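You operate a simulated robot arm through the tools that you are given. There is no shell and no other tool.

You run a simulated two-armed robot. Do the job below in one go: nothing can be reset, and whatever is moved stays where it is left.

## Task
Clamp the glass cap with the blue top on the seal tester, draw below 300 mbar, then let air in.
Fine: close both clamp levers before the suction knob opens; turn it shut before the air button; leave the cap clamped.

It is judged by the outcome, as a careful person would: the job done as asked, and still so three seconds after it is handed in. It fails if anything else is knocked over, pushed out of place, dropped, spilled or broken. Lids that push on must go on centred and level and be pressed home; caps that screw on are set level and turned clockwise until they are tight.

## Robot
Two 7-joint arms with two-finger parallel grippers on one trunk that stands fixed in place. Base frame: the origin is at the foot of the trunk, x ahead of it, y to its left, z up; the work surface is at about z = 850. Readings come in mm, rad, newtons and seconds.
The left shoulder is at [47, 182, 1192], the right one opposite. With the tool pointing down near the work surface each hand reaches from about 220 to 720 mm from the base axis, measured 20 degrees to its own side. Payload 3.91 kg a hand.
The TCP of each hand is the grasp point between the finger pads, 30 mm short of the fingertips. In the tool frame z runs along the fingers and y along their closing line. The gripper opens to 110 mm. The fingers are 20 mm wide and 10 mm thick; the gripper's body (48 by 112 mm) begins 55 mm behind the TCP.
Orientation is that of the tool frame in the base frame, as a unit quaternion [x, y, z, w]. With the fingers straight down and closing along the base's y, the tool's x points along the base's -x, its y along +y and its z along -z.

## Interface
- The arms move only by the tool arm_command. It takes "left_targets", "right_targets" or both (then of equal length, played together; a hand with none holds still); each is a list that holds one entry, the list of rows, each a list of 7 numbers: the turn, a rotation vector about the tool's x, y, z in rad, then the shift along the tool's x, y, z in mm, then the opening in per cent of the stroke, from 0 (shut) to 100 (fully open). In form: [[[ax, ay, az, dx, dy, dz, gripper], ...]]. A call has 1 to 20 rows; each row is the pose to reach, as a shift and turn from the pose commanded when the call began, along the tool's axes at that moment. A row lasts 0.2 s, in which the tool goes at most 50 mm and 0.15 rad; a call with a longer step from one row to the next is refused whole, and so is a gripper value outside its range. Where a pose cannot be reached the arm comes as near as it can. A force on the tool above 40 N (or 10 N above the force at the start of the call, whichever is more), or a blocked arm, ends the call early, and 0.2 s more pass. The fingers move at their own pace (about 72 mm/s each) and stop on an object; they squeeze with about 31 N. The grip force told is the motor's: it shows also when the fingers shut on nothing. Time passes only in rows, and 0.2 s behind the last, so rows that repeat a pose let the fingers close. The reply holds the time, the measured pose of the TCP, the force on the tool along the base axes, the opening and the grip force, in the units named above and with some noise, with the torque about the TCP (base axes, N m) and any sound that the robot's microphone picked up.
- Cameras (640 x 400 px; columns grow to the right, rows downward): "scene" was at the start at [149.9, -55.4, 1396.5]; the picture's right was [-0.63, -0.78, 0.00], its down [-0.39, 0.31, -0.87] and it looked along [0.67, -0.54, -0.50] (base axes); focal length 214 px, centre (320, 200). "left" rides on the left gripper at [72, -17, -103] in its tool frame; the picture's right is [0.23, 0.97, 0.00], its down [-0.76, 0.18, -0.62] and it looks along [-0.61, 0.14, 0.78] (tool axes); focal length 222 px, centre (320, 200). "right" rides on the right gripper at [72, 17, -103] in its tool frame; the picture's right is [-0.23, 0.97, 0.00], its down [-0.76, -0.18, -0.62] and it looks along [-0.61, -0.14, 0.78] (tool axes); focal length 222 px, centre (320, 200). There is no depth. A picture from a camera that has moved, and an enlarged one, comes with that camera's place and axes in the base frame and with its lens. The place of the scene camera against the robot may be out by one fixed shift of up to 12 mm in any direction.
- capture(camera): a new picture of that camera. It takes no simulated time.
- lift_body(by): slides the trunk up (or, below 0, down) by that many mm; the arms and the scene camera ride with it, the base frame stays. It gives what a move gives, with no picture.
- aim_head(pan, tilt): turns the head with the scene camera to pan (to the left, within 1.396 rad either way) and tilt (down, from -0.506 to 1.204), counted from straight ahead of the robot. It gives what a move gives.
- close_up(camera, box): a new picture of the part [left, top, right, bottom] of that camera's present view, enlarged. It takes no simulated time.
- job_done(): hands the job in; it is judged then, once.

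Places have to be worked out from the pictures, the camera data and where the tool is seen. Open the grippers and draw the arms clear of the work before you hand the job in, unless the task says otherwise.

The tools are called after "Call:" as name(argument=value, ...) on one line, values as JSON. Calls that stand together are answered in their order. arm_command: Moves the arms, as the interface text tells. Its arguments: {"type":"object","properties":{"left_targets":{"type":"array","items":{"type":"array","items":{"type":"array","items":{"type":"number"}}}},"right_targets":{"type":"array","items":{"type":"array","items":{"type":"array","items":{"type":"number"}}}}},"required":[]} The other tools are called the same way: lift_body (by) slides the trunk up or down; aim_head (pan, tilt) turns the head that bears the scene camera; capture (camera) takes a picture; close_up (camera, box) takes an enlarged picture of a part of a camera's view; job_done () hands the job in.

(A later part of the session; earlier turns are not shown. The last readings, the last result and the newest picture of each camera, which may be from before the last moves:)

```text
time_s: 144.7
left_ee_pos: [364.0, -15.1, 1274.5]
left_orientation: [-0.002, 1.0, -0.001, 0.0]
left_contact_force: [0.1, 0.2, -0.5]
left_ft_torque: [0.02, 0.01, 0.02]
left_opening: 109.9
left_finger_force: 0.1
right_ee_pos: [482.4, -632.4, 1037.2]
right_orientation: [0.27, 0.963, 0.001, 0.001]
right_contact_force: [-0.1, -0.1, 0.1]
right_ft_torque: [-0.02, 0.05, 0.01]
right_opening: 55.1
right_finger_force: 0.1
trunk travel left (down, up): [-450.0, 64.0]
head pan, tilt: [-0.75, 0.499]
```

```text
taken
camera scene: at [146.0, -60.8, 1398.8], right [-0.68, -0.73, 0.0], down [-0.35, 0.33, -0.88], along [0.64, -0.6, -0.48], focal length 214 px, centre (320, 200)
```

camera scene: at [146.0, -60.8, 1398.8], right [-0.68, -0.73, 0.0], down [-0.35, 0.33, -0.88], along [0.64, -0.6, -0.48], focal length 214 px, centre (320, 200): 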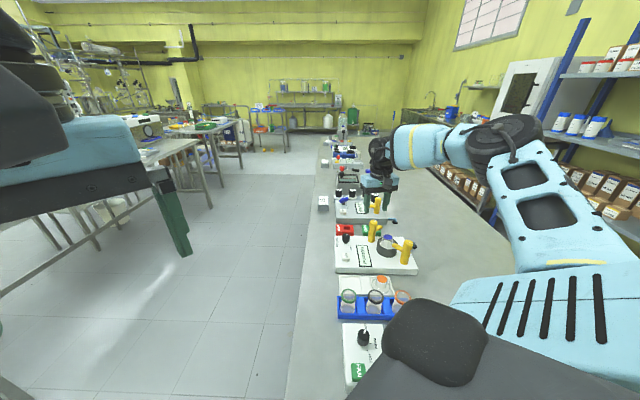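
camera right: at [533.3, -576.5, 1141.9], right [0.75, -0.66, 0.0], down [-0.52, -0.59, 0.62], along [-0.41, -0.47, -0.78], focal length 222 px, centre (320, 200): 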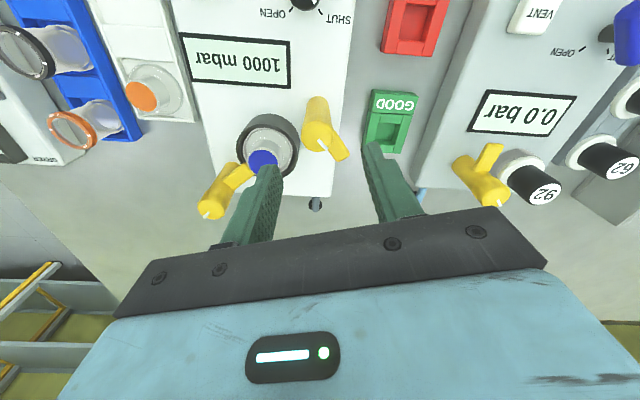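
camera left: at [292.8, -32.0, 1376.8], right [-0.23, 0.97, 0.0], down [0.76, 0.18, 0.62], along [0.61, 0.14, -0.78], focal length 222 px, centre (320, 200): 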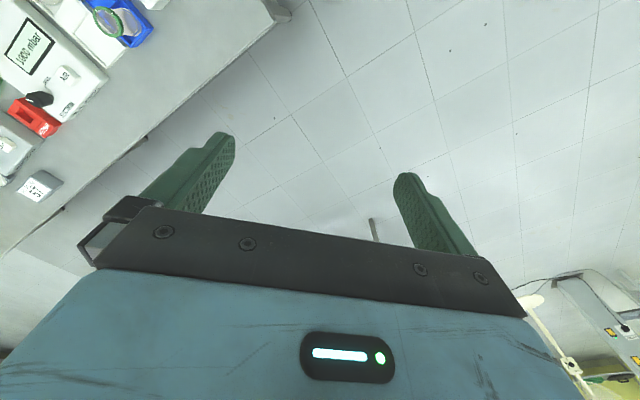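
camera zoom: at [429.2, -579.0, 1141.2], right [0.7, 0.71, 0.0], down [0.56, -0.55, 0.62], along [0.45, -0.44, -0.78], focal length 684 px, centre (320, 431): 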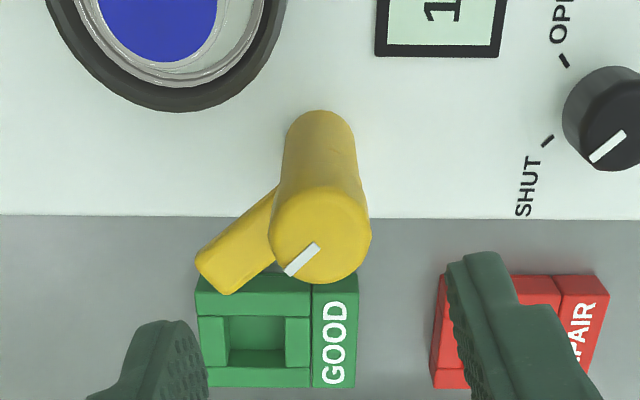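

Aligned in both directions. I'll descend to z≈965 and close on post 2.

Call:
arm_command(right_targets=[[[0, 0, 0, 0, 0, 25, 50], [0, 0, 0, 0, 0, 50, 50], [0, 0, 0, 0, 0, 65, 50], [0, 0, 0, 0, 0, 72, 50], [0, 0, 0, 0, 0, 72, 50], [0, 0, 0, 0, 0, 72, 30], [0, 0, 0, 0, 0, 72, 10], [0, 0, 0, 0, 0, 72, 5]]])

Call:
close_up(camera="scene", box=[356, 210, 412, 260])

Call:
close_up(camera="right", box=[220, 70, 420, 210])

```text
time_s: 146.4
left_ee_pos: [367.3, -14.4, 1273.3]
left_orientation: [-0.002, 1.0, 0.0, 0.001]
left_contact_force: [-0.2, -0.2, -0.5]
left_ft_torque: [-0.03, 0.01, 0.0]
left_opening: 109.9
left_finger_force: 0.1
right_ee_pos: [482.7, -632.9, 967.6]
right_orientation: [0.271, 0.963, 0.0, 0.0]
right_contact_force: [-1.3, -1.6, 0.5]
right_ft_torque: [-0.05, 0.04, -0.02]
right_opening: 27.4
right_finger_force: 45.2
trunk travel left (down, up): [-450.0, 64.0]
head pan, tilt: [-0.75, 0.499]
```

```text
8.00 times, centred on (384, 235) of scene
camera zoom: at [145.8, -61.0, 1398.8], right [-0.68, -0.73, 0.0], down [-0.35, 0.33, -0.88], along [0.64, -0.6, -0.48], focal length 1716 px, centre (-192, -80)
```

zoom: 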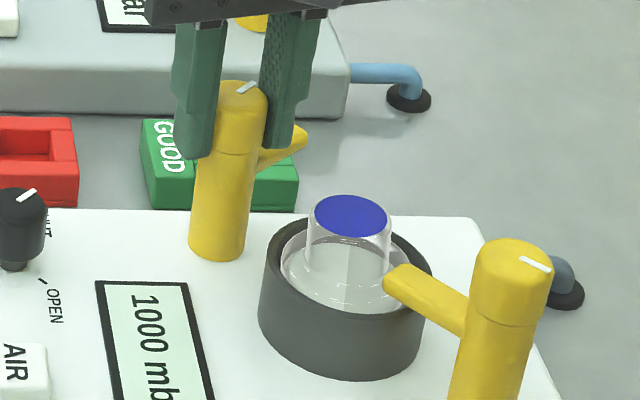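

```text
2.86 times, centred on (320, 140) of right
camera zoom: at [429.1, -578.9, 1069.8], right [0.7, 0.71, 0.0], down [0.56, -0.55, 0.62], along [0.44, -0.44, -0.78], focal length 635 px, centre (320, 371)
```

zoom: 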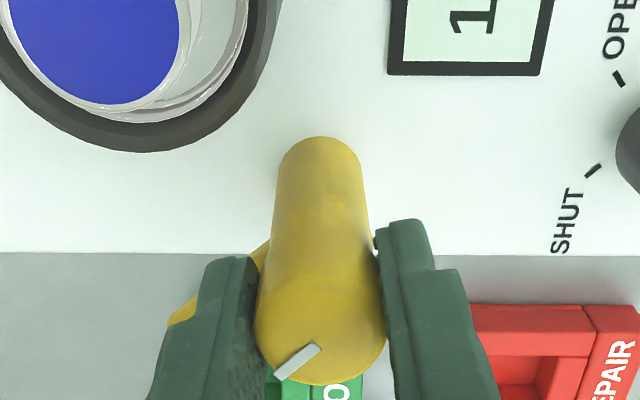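

Post 2 is gripped. I'll turn clockwise 0.5 rad first and check the load.

Call:
arm_command(right_targets=[[[0, 0, 0.1, 0, 0, 0, 5], [0, 0, 0.2, 0, 0, 0, 5], [0, 0, 0.3, 0, 0, 0, 5], [0, 0, 0.4, 0, 0, 0, 5], [0, 0, 0.5, 0, 0, 0, 5], [0, 0, 0.5, 0, 0, 0, 5]]])

Call:
close_up(camera="scene", box=[356, 210, 412, 260])

```text
time_s: 147.8
left_ee_pos: [364.2, -14.5, 1273.6]
left_orientation: [-0.002, 1.0, -0.001, 0.0]
left_contact_force: [0.9, 0.2, 0.5]
left_ft_torque: [-0.05, -0.01, -0.02]
left_opening: 109.9
left_finger_force: 0.0
right_ee_pos: [484.0, -633.4, 965.3]
right_orientation: [0.502, 0.865, 0.0, 0.001]
right_contact_force: [-2.3, -4.1, 6.0]
right_ft_torque: [0.12, 0.17, 0.02]
right_opening: 27.1
right_finger_force: 44.7
trunk travel left (down, up): [-450.0, 64.0]
head pan, tilt: [-0.75, 0.499]
```

```text
8.00 times, centred on (384, 235) of scene
camera zoom: at [145.2, -60.7, 1398.9], right [-0.68, -0.73, 0.0], down [-0.35, 0.33, -0.88], along [0.64, -0.6, -0.48], focal length 1716 px, centre (-192, -80)
```

zoom: 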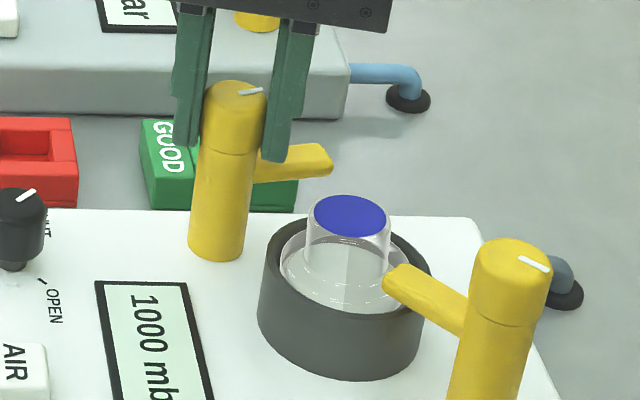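

Turning smoothly with little load. I'll turn another 0.6 rad.

Call:
arm_command(right_targets=[[[0, 0, 0.1, -0.3, -0.3, -0.5, 5], [0, 0, 0.2, -0.3, -0.3, -0.5, 5], [0, 0, 0.3, -0.3, -0.3, -0.5, 5], [0, 0, 0.4, -0.3, -0.3, -0.5, 5], [0, 0, 0.5, -0.3, -0.3, -0.5, 5], [0, 0, 0.6, -0.3, -0.3, -0.5, 5], [0, 0, 0.6, -0.3, -0.3, -0.5, 5]]])

Call:
close_up(camera="scene", box=[356, 210, 412, 260])

Call:
capture(camera="right")

```text
time_s: 149.4
left_ee_pos: [365.9, -13.6, 1274.1]
left_orientation: [-0.002, 1.0, -0.001, 0.0]
left_contact_force: [0.3, 0.6, -0.8]
left_ft_torque: [-0.01, 0.02, 0.05]
left_opening: 109.9
left_finger_force: 0.1
right_ee_pos: [484.3, -633.0, 966.3]
right_orientation: [0.735, 0.678, 0.001, 0.0]
right_contact_force: [-1.7, 4.7, -6.3]
right_ft_torque: [0.23, 0.01, 0.01]
right_opening: 27.4
right_finger_force: 45.4
trunk travel left (down, up): [-450.0, 64.0]
head pan, tilt: [-0.75, 0.499]
```

```text
8.00 times, centred on (384, 235) of scene
camera zoom: at [146.1, -60.6, 1398.7], right [-0.68, -0.73, 0.0], down [-0.35, 0.33, -0.88], along [0.64, -0.6, -0.48], focal length 1716 px, centre (-192, -80)
```

zoom: 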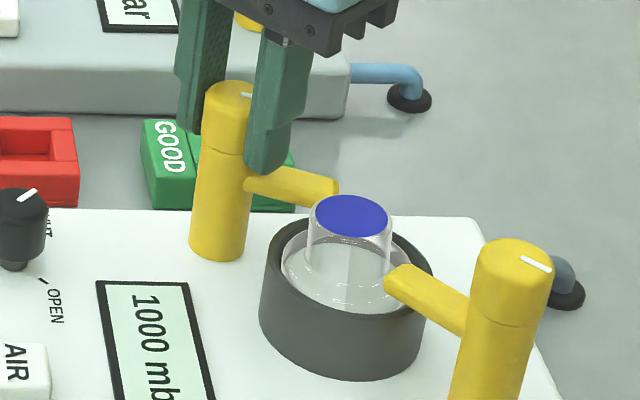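

```text
taken
camera right: at [505.4, -560.1, 1070.0], right [0.95, -0.3, 0.0], down [-0.24, -0.75, 0.62], along [-0.19, -0.59, -0.78], focal length 222 px, centre (320, 200)
```

right: 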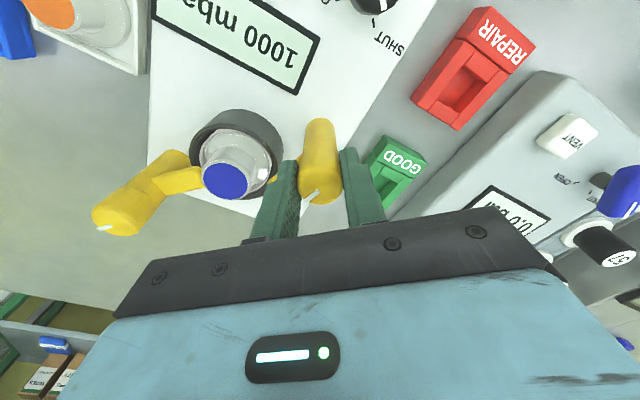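

The second arm is now reaching the rim. I'll turn the remaining 0.5 rad to its stop.

Call:
arm_command(right_targets=[[[0, 0, 0.1, 0, 0, 0.5, 5], [0, 0, 0.2, 0, 0, 0.5, 5], [0, 0, 0.3, 0, 0, 0.5, 5], [0, 0, 0.4, 0, 0, 0.5, 5], [0, 0, 0.47, 0, 0, 0.5, 5], [0, 0, 0.47, 0, 0, 0.5, 5]]])

Call:
close_up(camera="scene", box=[356, 210, 412, 260])

Call:
close_up(camera="right", box=[160, 70, 380, 220])

```text
time_s: 150.8
left_ee_pos: [366.0, -13.0, 1273.8]
left_orientation: [-0.002, 1.0, -0.001, -0.001]
left_contact_force: [0.0, 0.0, -0.6]
left_ft_torque: [0.0, -0.02, 0.0]
left_opening: 110.1
left_finger_force: 0.0
right_ee_pos: [483.4, -631.3, 965.6]
right_orientation: [0.872, 0.489, 0.0, 0.001]
right_contact_force: [0.3, 8.7, -3.3]
right_ft_torque: [0.14, -0.07, -0.02]
right_opening: 27.1
right_finger_force: 45.0
trunk travel left (down, up): [-450.0, 64.0]
head pan, tilt: [-0.75, 0.499]
```

```text
8.00 times, centred on (384, 235) of scene
camera zoom: at [146.3, -59.9, 1398.7], right [-0.68, -0.73, 0.0], down [-0.35, 0.33, -0.88], along [0.64, -0.6, -0.48], focal length 1716 px, centre (-192, -80)
```

zoom: 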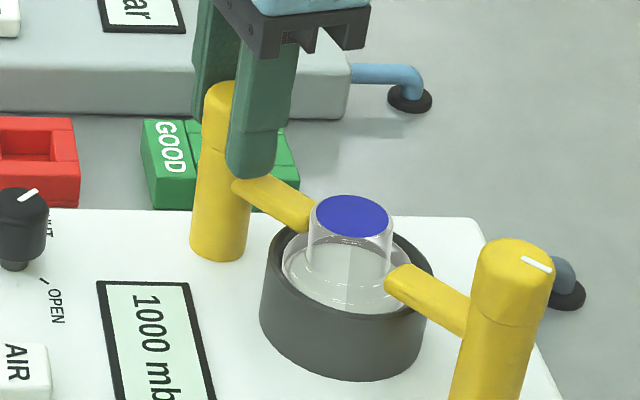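

```text
2.67 times, centred on (270, 145) of right
camera zoom: at [535.1, -578.0, 1070.0], right [0.71, -0.7, 0.0], down [-0.55, -0.56, 0.62], along [-0.44, -0.44, -0.78], focal length 592 px, centre (453, 347)
```

zoom: 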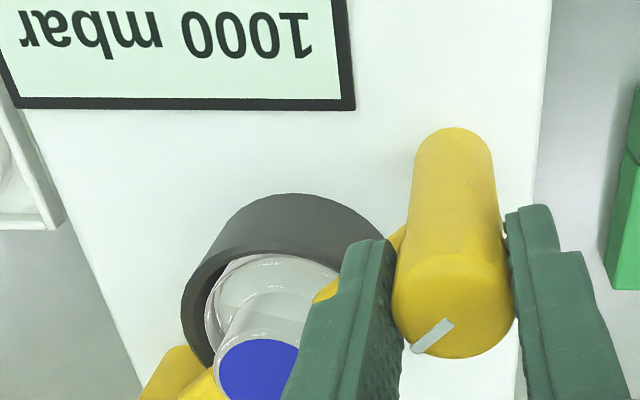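

No stop felt yet after about 90°. I'll relieve the 8.7 N sideways load and turn slightly more to find it.

Call:
arm_command(right_targets=[[[0, 0, 0.0, 0.6, -0.4, 0, 5], [0, 0, 0.04, 1.2, -0.7, 0, 5], [0, 0, 0.08, 1.2, -0.7, 0, 5], [0, 0, 0.08, 1.2, -0.7, 0, 5]]])

Call:
close_up(camera="scene", box=[356, 210, 412, 260])

Call:
close_up(camera="right", box=[160, 70, 380, 220])

```text
time_s: 151.8
left_ee_pos: [365.5, -14.4, 1274.5]
left_orientation: [-0.002, 1.0, -0.001, 0.0]
left_contact_force: [1.0, -0.3, -0.4]
left_ft_torque: [0.01, 0.04, 0.02]
left_opening: 110.1
left_finger_force: 0.0
right_ee_pos: [484.0, -632.1, 966.5]
right_orientation: [0.891, 0.454, 0.0, 0.001]
right_contact_force: [3.4, -3.2, 0.1]
right_ft_torque: [-0.35, -0.01, 0.48]
right_opening: 27.1
right_finger_force: 44.7
trunk travel left (down, up): [-450.0, 64.0]
head pan, tilt: [-0.75, 0.499]
```

```text
8.00 times, centred on (384, 235) of scene
camera zoom: at [146.4, -61.0, 1398.7], right [-0.68, -0.73, 0.0], down [-0.35, 0.33, -0.88], along [0.64, -0.6, -0.48], focal length 1716 px, centre (-192, -80)
```

zoom: 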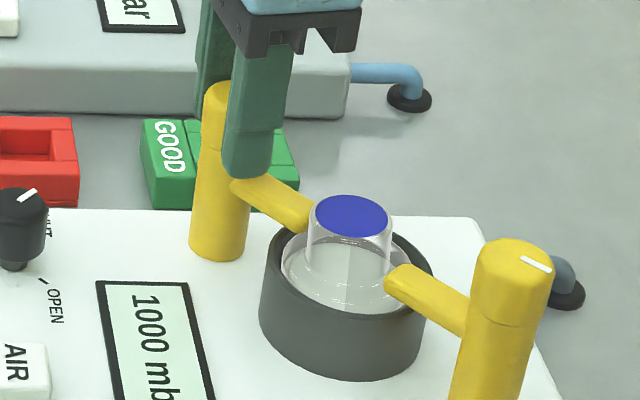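

```text
2.67 times, centred on (270, 145) of right
camera zoom: at [539.1, -582.1, 1070.0], right [0.65, -0.76, 0.0], down [-0.59, -0.51, 0.62], along [-0.47, -0.41, -0.78], focal length 592 px, centre (453, 347)
```

zoom: 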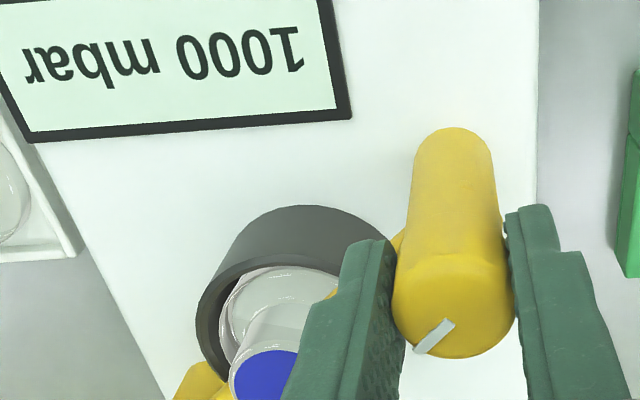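

The same 0.48 N·m reaction shows lever 2 is at its stop. I'll open without turning back, and rise clear.

Call:
arm_command(right_targets=[[[0, 0, 0, 0, 0, 0, 30], [0, 0, 0, 0, 0, 0, 42], [0, 0, 0, 0, 0, 0, 42], [0, 0, 0, 0, 0, -15, 42], [0, 0, 0, 0, 0, -45, 42], [0, 0, 0, 0, 0, -75, 42], [0, 0, 0, 0, 0, -75, 42]]])

Call:
close_up(camera="scene", box=[360, 215, 420, 265])

Call:
close_up(camera="right", box=[180, 50, 420, 210])

```text
time_s: 153.4
left_ee_pos: [367.1, -14.7, 1272.9]
left_orientation: [-0.003, 1.0, -0.001, 0.0]
left_contact_force: [0.2, -0.8, 0.0]
left_ft_torque: [0.03, 0.0, 0.01]
left_opening: 110.0
left_finger_force: 0.1
right_ee_pos: [480.8, -629.5, 1039.8]
right_orientation: [0.891, 0.455, 0.0, 0.0]
right_contact_force: [0.7, 0.4, 0.4]
right_ft_torque: [0.0, 0.01, 0.0]
right_opening: 46.3
right_finger_force: 0.1
trunk travel left (down, up): [-450.0, 64.0]
head pan, tilt: [-0.75, 0.499]
```

```text
8.00 times, centred on (390, 240) of scene
camera zoom: at [146.3, -61.1, 1398.7], right [-0.68, -0.73, 0.0], down [-0.35, 0.33, -0.88], along [0.64, -0.6, -0.48], focal length 1716 px, centre (-240, -120)
```

zoom: 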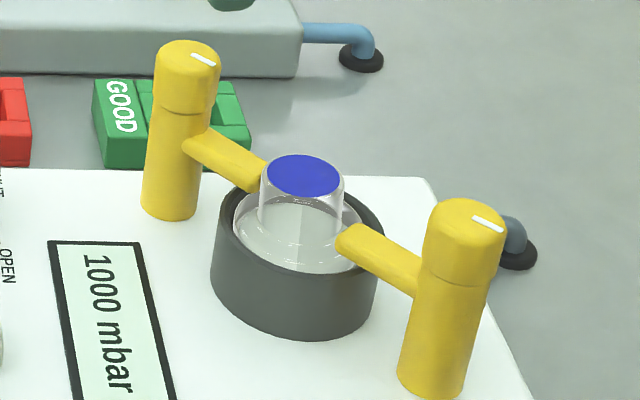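

```text
2.50 times, centred on (300, 130) of right
camera zoom: at [536.8, -580.8, 1144.2], right [0.65, -0.76, 0.0], down [-0.59, -0.51, 0.62], along [-0.47, -0.41, -0.78], focal length 555 px, centre (370, 375)
```

zoom: 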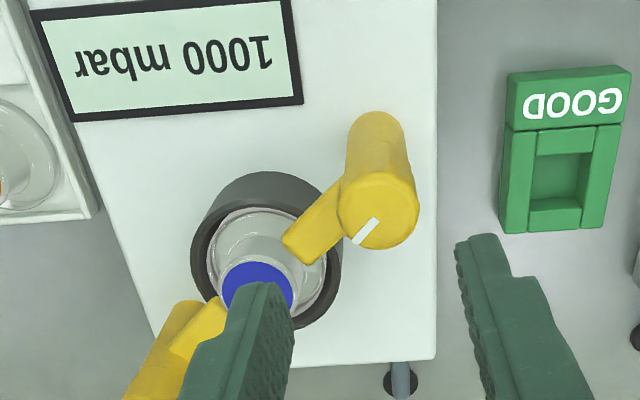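

Both levers are closed with their marks parallel. I'll zoom in to check how the cap sits under the arms.

Call:
close_up(camera="scene", box=[376, 226, 412, 260])

Call:
close_up(camera="scene", box=[326, 225, 376, 275])

```text
11.76 times, centred on (394, 243) of scene
camera zoom: at [146.3, -61.1, 1398.7], right [-0.68, -0.73, 0.0], down [-0.35, 0.33, -0.88], along [0.64, -0.6, -0.48], focal length 2523 px, centre (-551, -306)
```

zoom: 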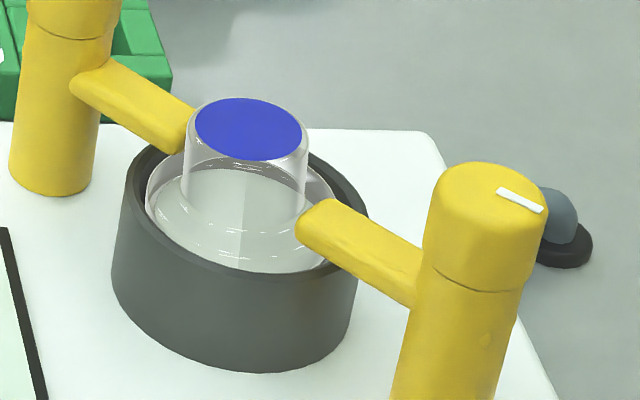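

```text
8.00 times, centred on (351, 250) of scene
camera zoom: at [146.3, -61.1, 1398.7], right [-0.68, -0.73, 0.0], down [-0.35, 0.33, -0.88], along [0.64, -0.6, -0.48], focal length 1716 px, centre (72, -200)
```

zoom: 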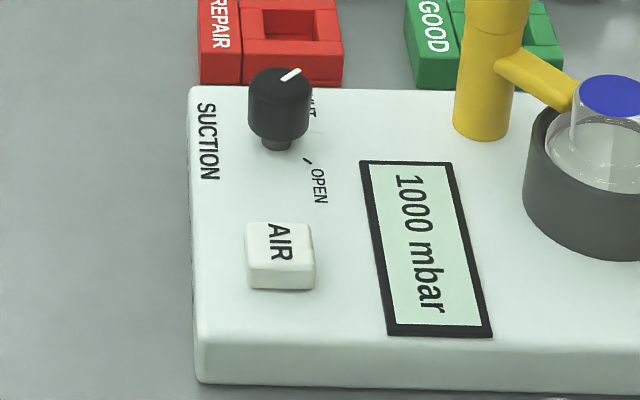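

The cap is held with only a slight lean. The display will show whether it seals, so next is the suction knob: I'll move above it, at about (543, -555), and turn to a start yaw that leaves room to rotate.

Call:
arm_command(right_targets=[[[0, 0, -0.14, 10, 0.7, 0, 50], [0, 0, -0.28, 20, 1.4, 0, 50], [0, 0, -0.42, 30, 2, 0, 50], [0, 0, -0.56, 40, 2.7, 0, 50], [0, 0, -0.7, 50, 3.4, 0, 50], [0, 0, -0.84, 60, 4, 0, 50], [0, 0, -0.98, 70, 4.7, 0, 50], [0, 0, -1.12, 80, 5.4, 0, 50], [0, 0, -1.26, 90, 6, 0, 50], [0, 0, -1.4, 96.7, 6.4, 0, 50], [0, 0, -1.54, 96.7, 6.4, 0, 50], [0, 0, -1.65, 96.7, 6.4, 0, 50], [0, 0, -1.65, 96.7, 6.4, 0, 50]]])

Call:
capture(camera="right")

Call:
close_up(camera="right", box=[250, 40, 410, 190])

```text
time_s: 156.2
left_ee_pos: [365.7, -14.5, 1274.2]
left_orientation: [-0.002, 1.0, -0.002, 0.0]
left_contact_force: [-0.1, -0.6, 0.2]
left_ft_torque: [-0.01, -0.01, 0.0]
left_opening: 109.8
left_finger_force: 0.0
right_ee_pos: [544.0, -557.1, 1042.2]
right_orientation: [0.269, 0.963, 0.0, 0.0]
right_contact_force: [0.3, -0.1, 0.5]
right_ft_torque: [-0.04, -0.02, 0.01]
right_opening: 55.0
right_finger_force: 0.1
trunk travel left (down, up): [-450.0, 64.0]
head pan, tilt: [-0.75, 0.499]
```

```text
taken
camera right: at [491.3, -503.6, 1145.1], right [0.7, 0.71, 0.0], down [0.56, -0.55, 0.62], along [0.45, -0.44, -0.78], focal length 222 px, centre (320, 200)
```

right: 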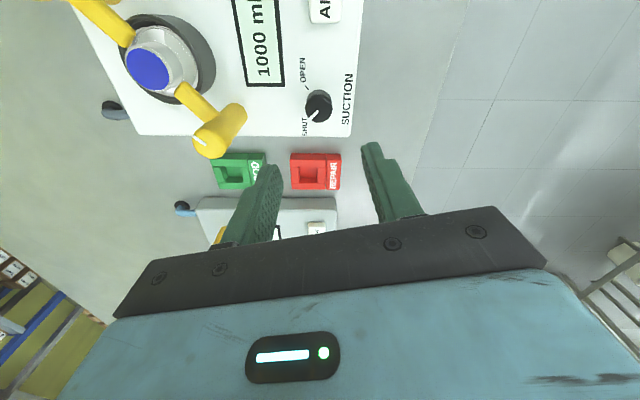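

```text
2.67 times, centred on (330, 115) of right
camera zoom: at [491.3, -503.6, 1145.1], right [0.7, 0.71, 0.0], down [0.56, -0.55, 0.62], along [0.45, -0.44, -0.78], focal length 592 px, centre (293, 427)
```

zoom: 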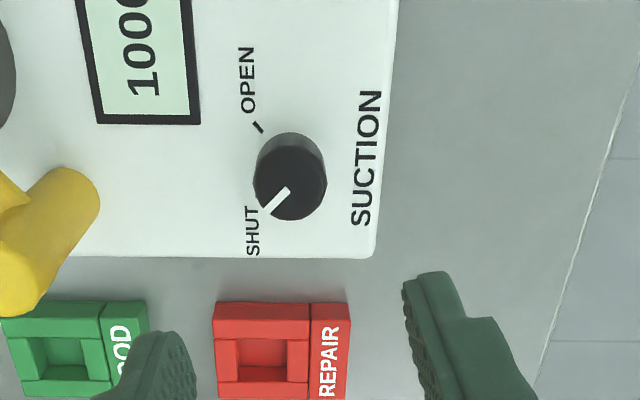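

I can see the knob and its ticks: the pointer is at SHUT, and OPEN is about 65–70° clockwise seen from above. The knob is about 27 mm wide with its top near z≈910. I'll shift about 7 mm toward the camera side and go part-way down to check.

Call:
arm_command(right_targets=[[[0, 0, 0, 3.5, 0.8, 20, 50], [0, 0, 0, 7.1, 1.6, 50, 50], [0, 0, 0, 7.1, 1.6, 80, 50], [0, 0, 0, 7.1, 1.6, 100, 50], [0, 0, 0, 7.1, 1.6, 100, 50]]])

Call:
capture(camera="right")

Call:
close_up(camera="right", box=[250, 90, 400, 220])

Call:
close_up(camera="scene", box=[326, 205, 386, 265])

```text
time_s: 157.4
left_ee_pos: [365.4, -14.0, 1273.9]
left_orientation: [-0.002, 1.0, -0.001, 0.001]
left_contact_force: [0.1, -0.2, -0.1]
left_ft_torque: [-0.03, 0.02, 0.01]
left_opening: 110.0
left_finger_force: 0.0
right_ee_pos: [539.9, -551.6, 941.6]
right_orientation: [0.27, 0.963, 0.0, 0.001]
right_contact_force: [-0.4, -0.3, -0.9]
right_ft_torque: [0.0, -0.03, -0.02]
right_opening: 55.4
right_finger_force: 0.1
trunk travel left (down, up): [-450.0, 64.0]
head pan, tilt: [-0.75, 0.499]
```

```text
taken
camera right: at [485.7, -498.4, 1045.5], right [0.7, 0.71, 0.0], down [0.56, -0.55, 0.62], along [0.45, -0.44, -0.78], focal length 222 px, centre (320, 200)
```

right: 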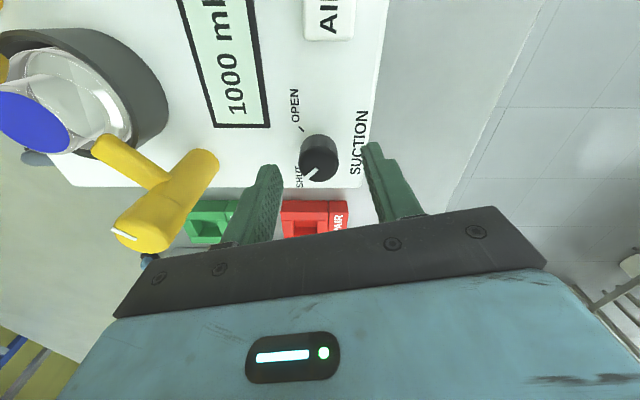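

```text
3.08 times, centred on (325, 155) of right
camera zoom: at [485.7, -498.4, 1045.5], right [0.7, 0.71, 0.0], down [0.56, -0.55, 0.62], along [0.45, -0.44, -0.78], focal length 684 px, centre (305, 338)
```

zoom: 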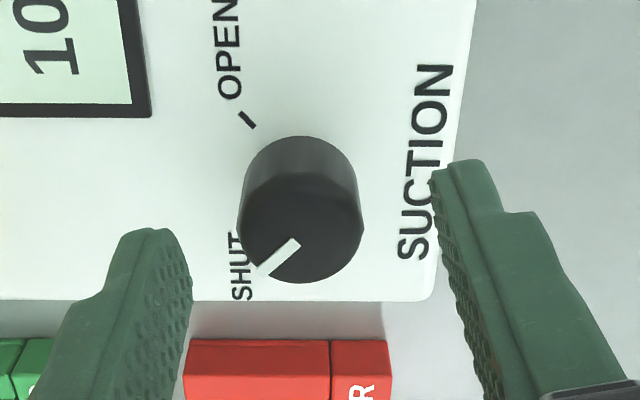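

```text
6.67 times, centred on (356, 235) of scene
camera zoom: at [145.8, -60.6, 1398.8], right [-0.68, -0.73, 0.0], down [-0.35, 0.33, -0.88], along [0.64, -0.6, -0.48], focal length 1430 px, centre (80, -33)
```

zoom: 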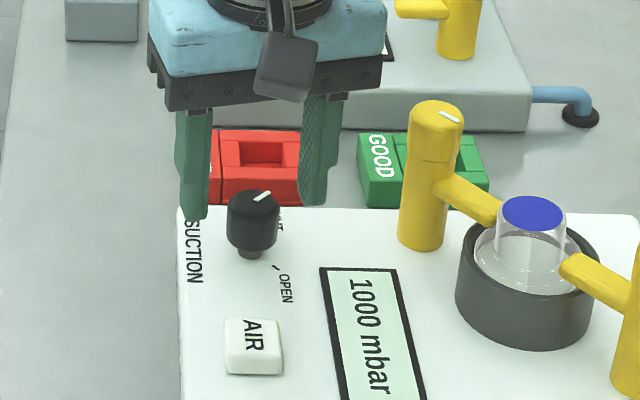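

The knob is between the fingers, aligned to about 1–2 mm. I'll trim and descend to z≈920, then close on it.

Call:
arm_command(right_targets=[[[0, 0, 0, -1.3, -0.7, 8, 50], [0, 0, 0, -1.3, -0.7, 16, 50], [0, 0, 0, -1.3, -0.7, 21, 50], [0, 0, 0, -1.3, -0.7, 21, 50]]])

Call:
close_up(camera="right", box=[250, 90, 400, 220])

Call:
close_up(camera="scene", box=[326, 205, 386, 265])

```text
time_s: 158.4
left_ee_pos: [364.3, -14.2, 1273.9]
left_orientation: [-0.002, 1.0, -0.001, 0.0]
left_contact_force: [0.0, -0.9, 0.2]
left_ft_torque: [0.01, -0.03, 0.01]
left_opening: 109.9
left_finger_force: 0.1
right_ee_pos: [540.2, -553.1, 919.1]
right_orientation: [0.271, 0.963, 0.0, 0.001]
right_contact_force: [0.5, 0.1, 0.6]
right_ft_torque: [0.04, -0.01, 0.01]
right_opening: 55.1
right_finger_force: 0.1
trunk travel left (down, up): [-450.0, 64.0]
head pan, tilt: [-0.75, 0.499]
```

```text
3.08 times, centred on (325, 155) of right
camera zoom: at [487.3, -499.5, 1023.2], right [0.7, 0.71, 0.0], down [0.56, -0.55, 0.62], along [0.45, -0.44, -0.78], focal length 684 px, centre (305, 338)
```

zoom: 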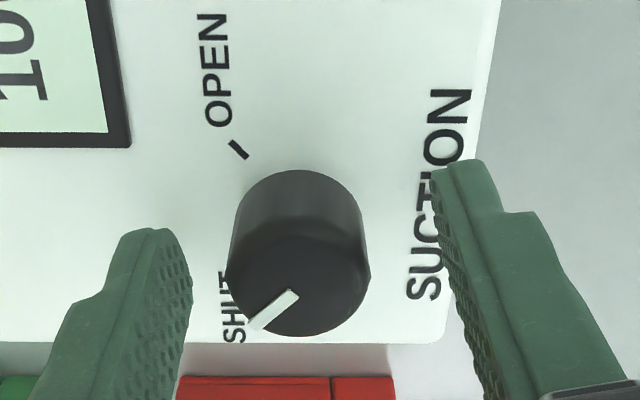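

```text
6.67 times, centred on (356, 235) of scene
camera zoom: at [146.0, -60.8, 1398.8], right [-0.68, -0.73, 0.0], down [-0.35, 0.33, -0.88], along [0.64, -0.6, -0.48], focal length 1430 px, centre (80, -33)
```

zoom: 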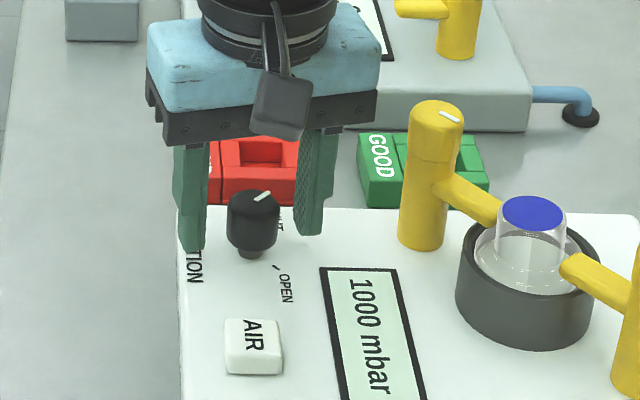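

The knob is about 1.3 mm left of the finger midline. I'll shift over and close on it.

Call:
arm_command(right_targets=[[[0, 0, 0, 0.2, -1.2, 0, 50], [0, 0, 0, 0.2, -1.2, 0, 30], [0, 0, 0, 0.2, -1.2, 0, 15], [0, 0, 0, 0.2, -1.2, 0, 8], [0, 0, 0, 0.2, -1.2, 0, 5]]])

Call:
close_up(camera="right", box=[250, 90, 400, 220])

```text
time_s: 159.7
left_ee_pos: [365.7, -13.8, 1274.3]
left_orientation: [-0.001, 1.0, -0.001, 0.0]
left_contact_force: [-0.3, -0.5, 0.8]
left_ft_torque: [-0.02, -0.02, 0.0]
left_opening: 109.9
left_finger_force: 0.0
right_ee_pos: [539.6, -552.6, 919.3]
right_orientation: [0.27, 0.963, 0.0, 0.001]
right_contact_force: [1.0, 3.7, -1.3]
right_ft_torque: [0.02, -0.21, -0.02]
right_opening: 27.2
right_finger_force: 44.8
trunk travel left (down, up): [-450.0, 64.0]
head pan, tilt: [-0.75, 0.499]
```

```text
3.08 times, centred on (325, 155) of right
camera zoom: at [486.3, -500.2, 1022.9], right [0.7, 0.71, 0.0], down [0.56, -0.55, 0.62], along [0.44, -0.44, -0.78], focal length 684 px, centre (305, 338)
```

zoom: 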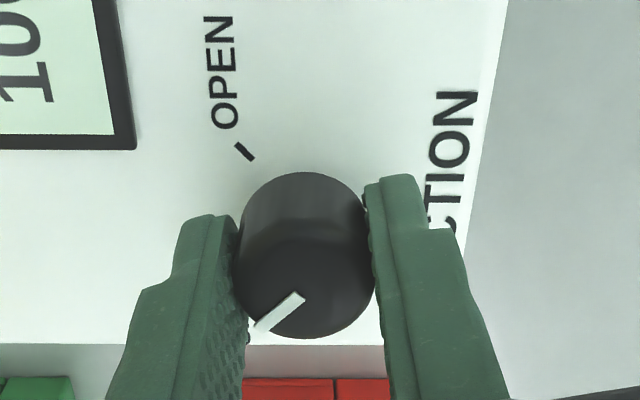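

The knob is gripped. The SHUT tick is at az -90° and OPEN at az 180° from its axis, so opening is a 90° clockwise turn. I'll turn it in two stages.

Call:
arm_command(right_targets=[[[0, 0, 0.13, 0, 0, 0, 5], [0, 0, 0.26, 0, 0, 0, 5], [0, 0, 0.39, 0, 0, 0, 5], [0, 0, 0.52, 0, 0, 0, 5], [0, 0, 0.65, 0, 0, 0, 5], [0, 0, 0.78, 0, 0, 0, 5], [0, 0, 0.78, 0, 0, 0, 5]]])

Call:
close_up(camera="scene", box=[326, 215, 406, 285])

```text
time_s: 161.2
left_ee_pos: [366.4, -14.5, 1273.9]
left_orientation: [-0.002, 1.0, -0.001, 0.0]
left_contact_force: [-0.3, -0.2, 0.3]
left_ft_torque: [0.03, 0.0, 0.01]
left_opening: 110.0
left_finger_force: 0.1
right_ee_pos: [540.2, -553.5, 918.9]
right_orientation: [0.617, 0.787, 0.001, 0.0]
right_contact_force: [-0.8, 3.3, -7.4]
right_ft_torque: [-0.14, 0.0, 0.01]
right_opening: 27.3
right_finger_force: 45.1
trunk travel left (down, up): [-450.0, 64.0]
head pan, tilt: [-0.75, 0.499]
```

```text
5.71 times, centred on (366, 250) of scene
camera zoom: at [146.6, -60.8, 1398.6], right [-0.68, -0.73, 0.0], down [-0.35, 0.33, -0.88], along [0.64, -0.6, -0.48], focal length 1226 px, centre (57, -86)
```

zoom: 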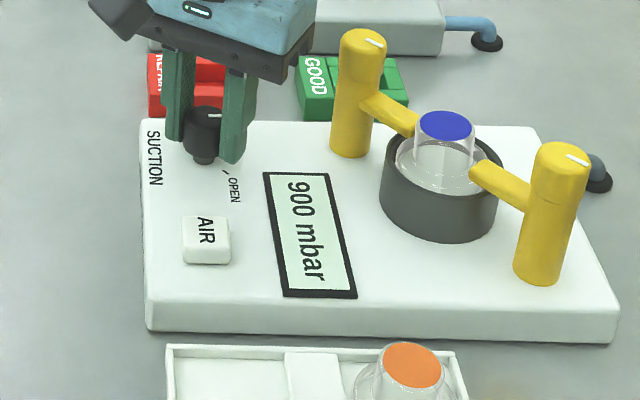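

The display already reads 900 mbar, so the cap seals and the pressure is falling. I'll finish turning the knob to OPEN.

Call:
arm_command(right_targets=[[[0, 0, 0.13, 0, 0, 0, 5], [0, 0, 0.26, 0, 0, 0, 5], [0, 0, 0.39, 0, 0, 0, 5], [0, 0, 0.52, 0, 0, 0, 5], [0, 0, 0.65, 0, 0, 0, 5], [0, 0, 0.78, 0, 0, 0, 5], [0, 0, 0.78, 0, 0, 0, 5]]])

Call:
close_up(camera="scene", box=[326, 215, 406, 285])

Call:
close_up(camera="right", box=[220, 50, 420, 220])

```text
time_s: 162.8
left_ee_pos: [366.3, -15.6, 1273.5]
left_orientation: [-0.001, 1.0, 0.0, 0.0]
left_contact_force: [-0.2, 0.1, -0.2]
left_ft_torque: [-0.02, 0.0, -0.03]
left_opening: 110.2
left_finger_force: 0.0
right_ee_pos: [540.0, -554.2, 919.5]
right_orientation: [0.87, 0.493, -0.001, 0.0]
right_contact_force: [-3.4, 2.9, -8.0]
right_ft_torque: [0.42, -0.12, 0.0]
right_opening: 27.2
right_finger_force: 45.3
trunk travel left (down, up): [-450.0, 64.0]
head pan, tilt: [-0.75, 0.499]
```

```text
5.71 times, centred on (366, 250) of scene
camera zoom: at [146.2, -61.1, 1398.7], right [-0.68, -0.73, 0.0], down [-0.35, 0.33, -0.88], along [0.64, -0.6, -0.48], focal length 1226 px, centre (57, -86)
```

zoom: 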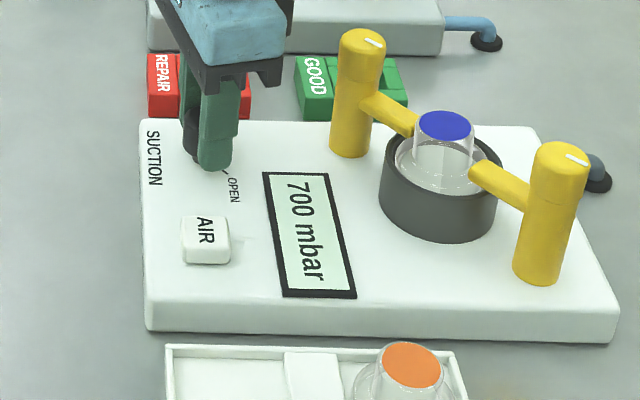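

```text
2.35 times, centred on (320, 135) of right
camera zoom: at [590.9, -499.0, 1023.0], right [0.72, -0.7, 0.0], down [-0.54, -0.56, 0.62], along [-0.43, -0.45, -0.78], focal length 523 px, centre (320, 353)
```

zoom: 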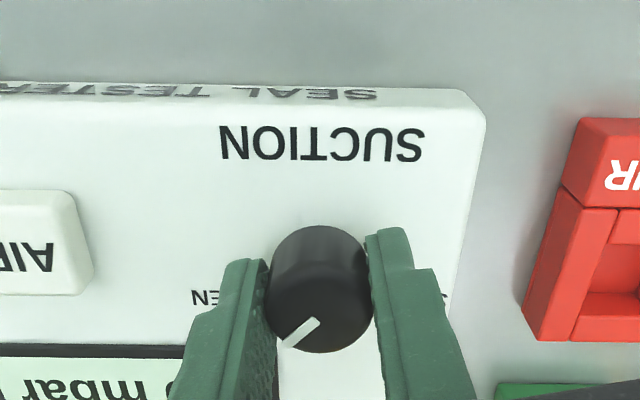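

It's at 700 mbar and falling about 125 mbar per second. I'll hold still for about 3 s and read again.

Call:
arm_command(right_targets=[[[0, 0, 0, 0, 0, 0, 5], [0, 0, 0, 0, 0, 0, 5], [0, 0, 0, 0, 0, 0, 5], [0, 0, 0, 0, 0, 0, 5], [0, 0, 0, 0, 0, 0, 5], [0, 0, 0, 0, 0, 0, 5], [0, 0, 0, 0, 0, 0, 5], [0, 0, 0, 0, 0, 0, 5], [0, 0, 0, 0, 0, 0, 5], [0, 0, 0, 0, 0, 0, 5], [0, 0, 0, 0, 0, 0, 5], [0, 0, 0, 0, 0, 0, 5], [0, 0, 0, 0, 0, 0, 5], [0, 0, 0, 0, 0, 0, 5]]])

Call:
close_up(camera="scene", box=[326, 215, 406, 285])

```text
time_s: 165.8
left_ee_pos: [365.8, -15.5, 1274.8]
left_orientation: [-0.002, 1.0, -0.001, 0.0]
left_contact_force: [0.1, -0.2, -0.2]
left_ft_torque: [0.01, 0.03, -0.02]
left_opening: 110.1
left_finger_force: 0.1
right_ee_pos: [539.6, -554.9, 918.8]
right_orientation: [0.87, 0.494, 0.0, 0.0]
right_contact_force: [-6.7, 3.5, -9.7]
right_ft_torque: [-0.04, 0.29, -0.04]
right_opening: 27.3
right_finger_force: 45.0
trunk travel left (down, up): [-450.0, 64.0]
head pan, tilt: [-0.75, 0.499]
```

```text
5.71 times, centred on (366, 250) of scene
camera zoom: at [146.0, -61.3, 1398.7], right [-0.68, -0.73, 0.0], down [-0.35, 0.33, -0.88], along [0.64, -0.6, -0.48], focal length 1226 px, centre (57, -86)
```

zoom: 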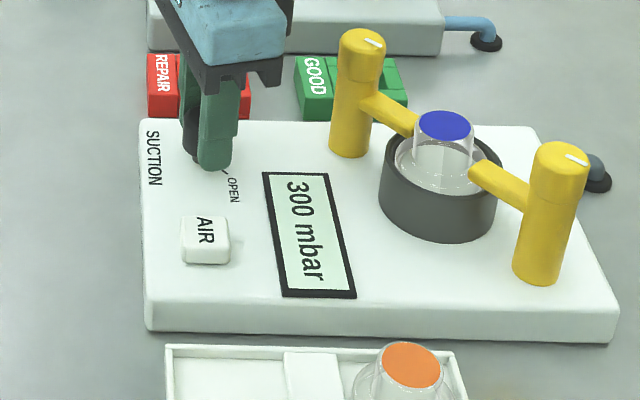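

It reads 300, in steps of 100. I'll wait another 1.5 s so it's clearly below.

Call:
arm_command(right_targets=[[[0, 0, 0, 0, 0, 0, 5], [0, 0, 0, 0, 0, 0, 5], [0, 0, 0, 0, 0, 0, 5], [0, 0, 0, 0, 0, 0, 5], [0, 0, 0, 0, 0, 0, 5], [0, 0, 0, 0, 0, 0, 5], [0, 0, 0, 0, 0, 0, 5]]])

Call:
close_up(camera="scene", box=[326, 215, 406, 285])

```text
time_s: 167.4
left_ee_pos: [365.2, -14.5, 1275.6]
left_orientation: [-0.002, 1.0, 0.0, 0.0]
left_contact_force: [0.1, 0.1, -0.5]
left_ft_torque: [-0.02, -0.02, 0.02]
left_opening: 109.9
left_finger_force: 0.0
right_ee_pos: [539.1, -552.2, 918.7]
right_orientation: [0.869, 0.494, 0.0, 0.0]
right_contact_force: [-7.6, 3.9, -11.7]
right_ft_torque: [0.08, 0.17, 0.01]
right_opening: 27.1
right_finger_force: 44.8
trunk travel left (down, up): [-450.0, 64.0]
head pan, tilt: [-0.75, 0.499]
```

```text
5.71 times, centred on (366, 250) of scene
camera zoom: at [145.9, -61.3, 1398.7], right [-0.68, -0.73, 0.0], down [-0.35, 0.33, -0.88], along [0.64, -0.6, -0.48], focal length 1226 px, centre (57, -86)
```

zoom: 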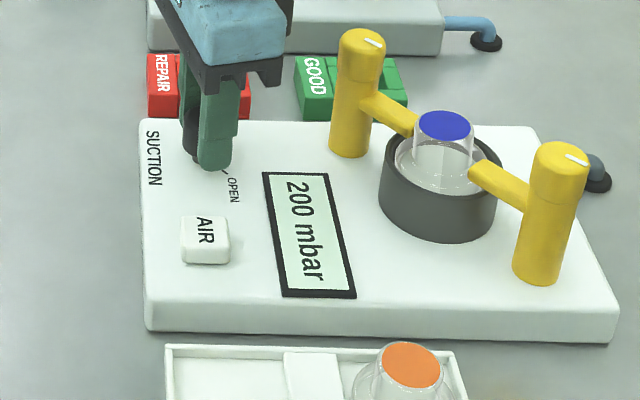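

It reads 200 mbar, below 300. I'll turn the knob counter-clockwise back to SHUT, with a slight extra to reach the stop.

Call:
arm_command(right_targets=[[[0, 0, -0.14, 0, 0, 0, 5], [0, 0, -0.28, 0, 0, 0, 5], [0, 0, -0.42, 0, 0, 0, 5], [0, 0, -0.56, 0, 0, 0, 5], [0, 0, -0.7, 0, 0, 0, 5], [0, 0, -0.84, 0, 0, 0, 5], [0, 0, -0.98, 0, 0, 0, 5], [0, 0, -1.12, 0, 0, 0, 5], [0, 0, -1.26, 0, 0, 0, 5], [0, 0, -1.4, 0, 0, 0, 5], [0, 0, -1.52, 0, 0, 0, 5], [0, 0, -1.6, 0, 0, 0, 5], [0, 0, -1.6, 0, 0, 0, 5]]])

Call:
close_up(camera="scene", box=[326, 215, 406, 285])

Call:
close_up(camera="right", box=[220, 50, 420, 220])

```text
time_s: 170.2
left_ee_pos: [366.1, -14.8, 1274.1]
left_orientation: [-0.002, 1.0, -0.001, 0.0]
left_contact_force: [0.2, 0.4, 0.3]
left_ft_torque: [-0.02, 0.01, 0.03]
left_opening: 110.2
left_finger_force: 0.1
right_ee_pos: [541.0, -553.6, 918.7]
right_orientation: [0.251, 0.968, 0.0, 0.001]
right_contact_force: [-0.1, 5.7, -6.3]
right_ft_torque: [-0.14, -0.43, -0.36]
right_opening: 27.4
right_finger_force: 44.3
trunk travel left (down, up): [-450.0, 64.0]
head pan, tilt: [-0.75, 0.499]
```

```text
5.71 times, centred on (366, 250) of scene
camera zoom: at [146.4, -60.5, 1398.7], right [-0.68, -0.73, 0.0], down [-0.35, 0.33, -0.88], along [0.64, -0.6, -0.48], focal length 1226 px, centre (57, -86)
```

zoom: 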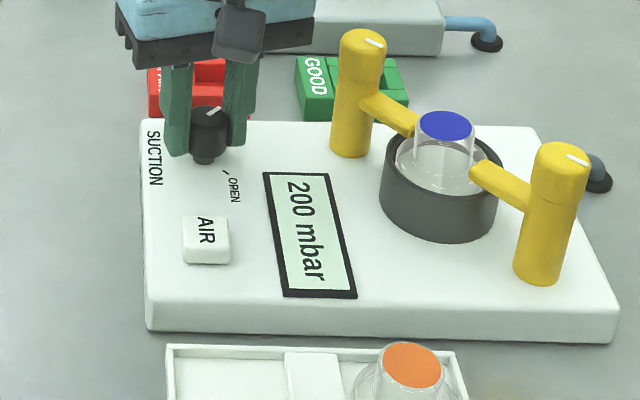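

```text
2.35 times, centred on (320, 135) of right
camera zoom: at [484.7, -502.7, 1023.1], right [0.67, 0.74, 0.0], down [0.58, -0.53, 0.62], along [0.46, -0.42, -0.78], focal length 523 px, centre (320, 353)
```

zoom: 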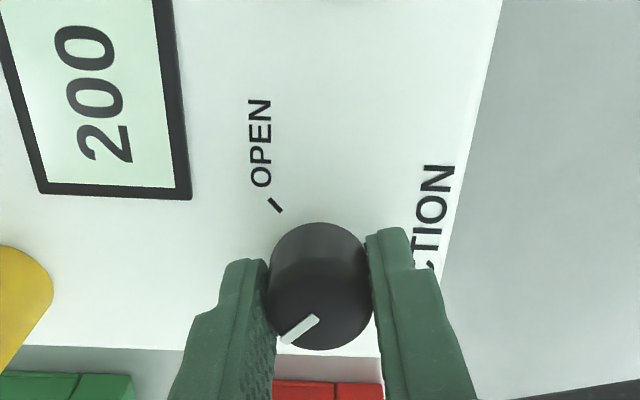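

The knob is back against the SHUT stop (−0.36 N·m) and the display holds at 200. I'll release the knob, rise, and confirm the pointer and pressure.

Call:
arm_command(right_targets=[[[0, 0, 0, 0, 0, 0, 30], [0, 0, 0, 0, 0, 0, 45], [0, 0, 0, 0, 0, 0, 45], [0, 0, 0, 0, 0, -20, 45], [0, 0, 0, 0, 0, -50, 45], [0, 0, 0, 0, 0, -80, 45], [0, 0, 0, 0, 0, -80, 45]]])

Call:
close_up(camera="right", box=[230, 10, 410, 190])

Call:
close_up(camera="scene", box=[326, 215, 406, 285])

```text
time_s: 171.8
left_ee_pos: [365.8, -14.9, 1272.9]
left_orientation: [-0.002, 1.0, -0.001, 0.0]
left_contact_force: [0.6, -0.4, -0.3]
left_ft_torque: [0.01, 0.0, -0.03]
left_opening: 110.1
left_finger_force: 0.1
right_ee_pos: [538.9, -556.0, 998.6]
right_orientation: [0.252, 0.968, 0.0, 0.001]
right_contact_force: [-1.1, -0.1, 0.6]
right_ft_torque: [-0.01, -0.02, -0.02]
right_opening: 49.9
right_finger_force: 0.2
trunk travel left (down, up): [-450.0, 64.0]
head pan, tilt: [-0.75, 0.499]
```

```text
2.22 times, centred on (320, 100) of right
camera zoom: at [482.8, -503.7, 1102.8], right [0.67, 0.74, 0.0], down [0.58, -0.53, 0.62], along [0.46, -0.42, -0.78], focal length 494 px, centre (320, 422)
```

zoom: 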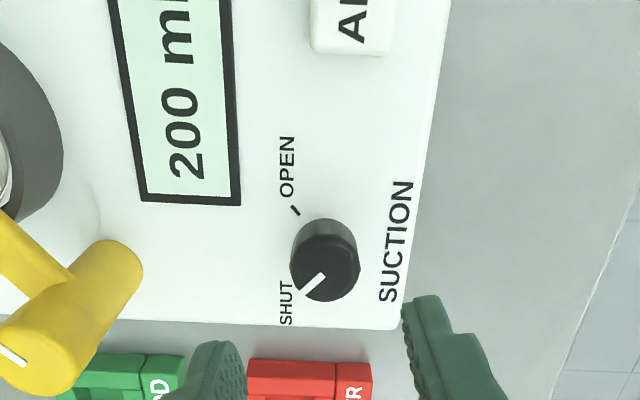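

```text
5.71 times, centred on (366, 250) of scene
camera zoom: at [146.3, -61.1, 1398.7], right [-0.68, -0.73, 0.0], down [-0.35, 0.33, -0.88], along [0.64, -0.6, -0.48], focal length 1226 px, centre (57, -86)
```

zoom: 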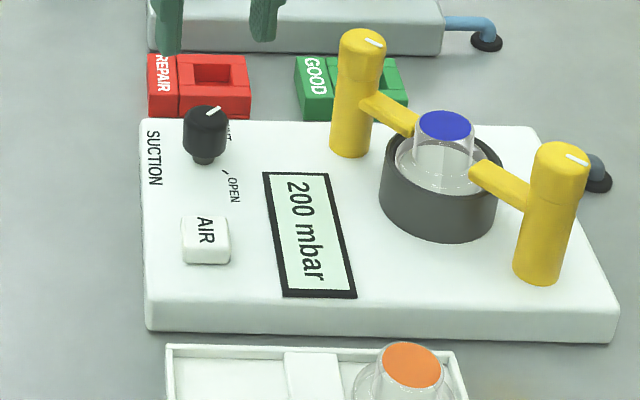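

The knob points at SHUT and the pressure holds at 200. Next I'll move over the AIR button, at about (485, -488), to line up.

Call:
arm_command(right_targets=[[[0, 0, 0, 27, 11, 0, 45], [0, 0, 0, 54, 22, 10, 45], [0, 0, 0, 81, 33.2, 25, 45], [0, 0, 0, 81, 33.2, 25, 45]]])

Call:
capture(camera="right")

Call:
close_up(camera="right", box=[250, 60, 390, 200])

Call:
close_up(camera="scene", box=[326, 215, 386, 275])

```text
time_s: 172.8
left_ee_pos: [366.2, -15.4, 1273.9]
left_orientation: [-0.001, 1.0, -0.001, 0.0]
left_contact_force: [-1.1, 0.3, -0.8]
left_ft_torque: [0.01, 0.02, -0.02]
left_opening: 110.1
left_finger_force: 0.1
right_ee_pos: [484.3, -486.0, 973.2]
right_orientation: [0.251, 0.968, 0.0, 0.0]
right_contact_force: [-0.2, 0.7, 0.2]
right_ft_torque: [-0.02, 0.01, 0.01]
right_opening: 49.8
right_finger_force: 0.0
trunk travel left (down, up): [-450.0, 64.0]
head pan, tilt: [-0.75, 0.499]
```

```text
taken
camera right: at [428.3, -434.5, 1076.3], right [0.67, 0.74, 0.0], down [0.58, -0.53, 0.62], along [0.46, -0.42, -0.78], focal length 222 px, centre (320, 200)
```

right: 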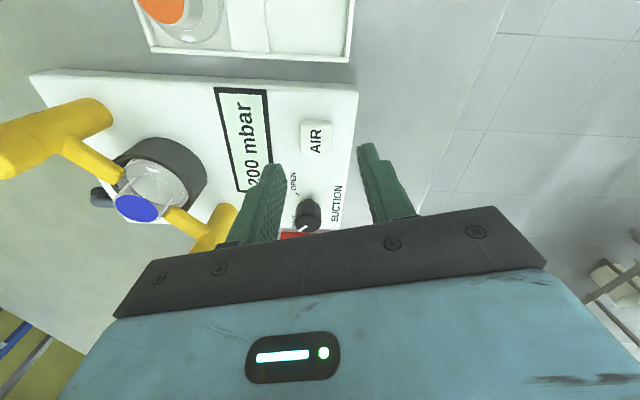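

```text
2.86 times, centred on (320, 130) of right
camera zoom: at [428.3, -434.5, 1076.3], right [0.67, 0.74, 0.0], down [0.58, -0.53, 0.62], along [0.46, -0.42, -0.78], focal length 635 px, centre (320, 400)
```

zoom: 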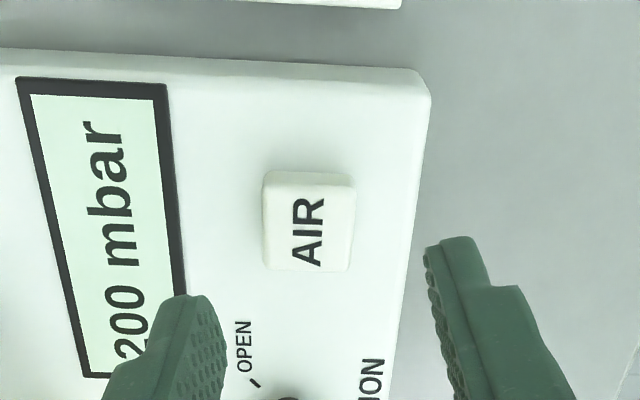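

```text
6.67 times, centred on (356, 245) of scene
camera zoom: at [146.2, -61.0, 1398.7], right [-0.68, -0.73, 0.0], down [-0.35, 0.33, -0.88], along [0.64, -0.6, -0.48], focal length 1430 px, centre (80, -100)
```

zoom: 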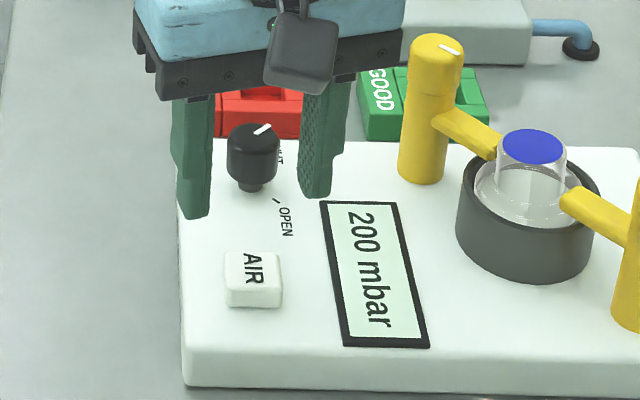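

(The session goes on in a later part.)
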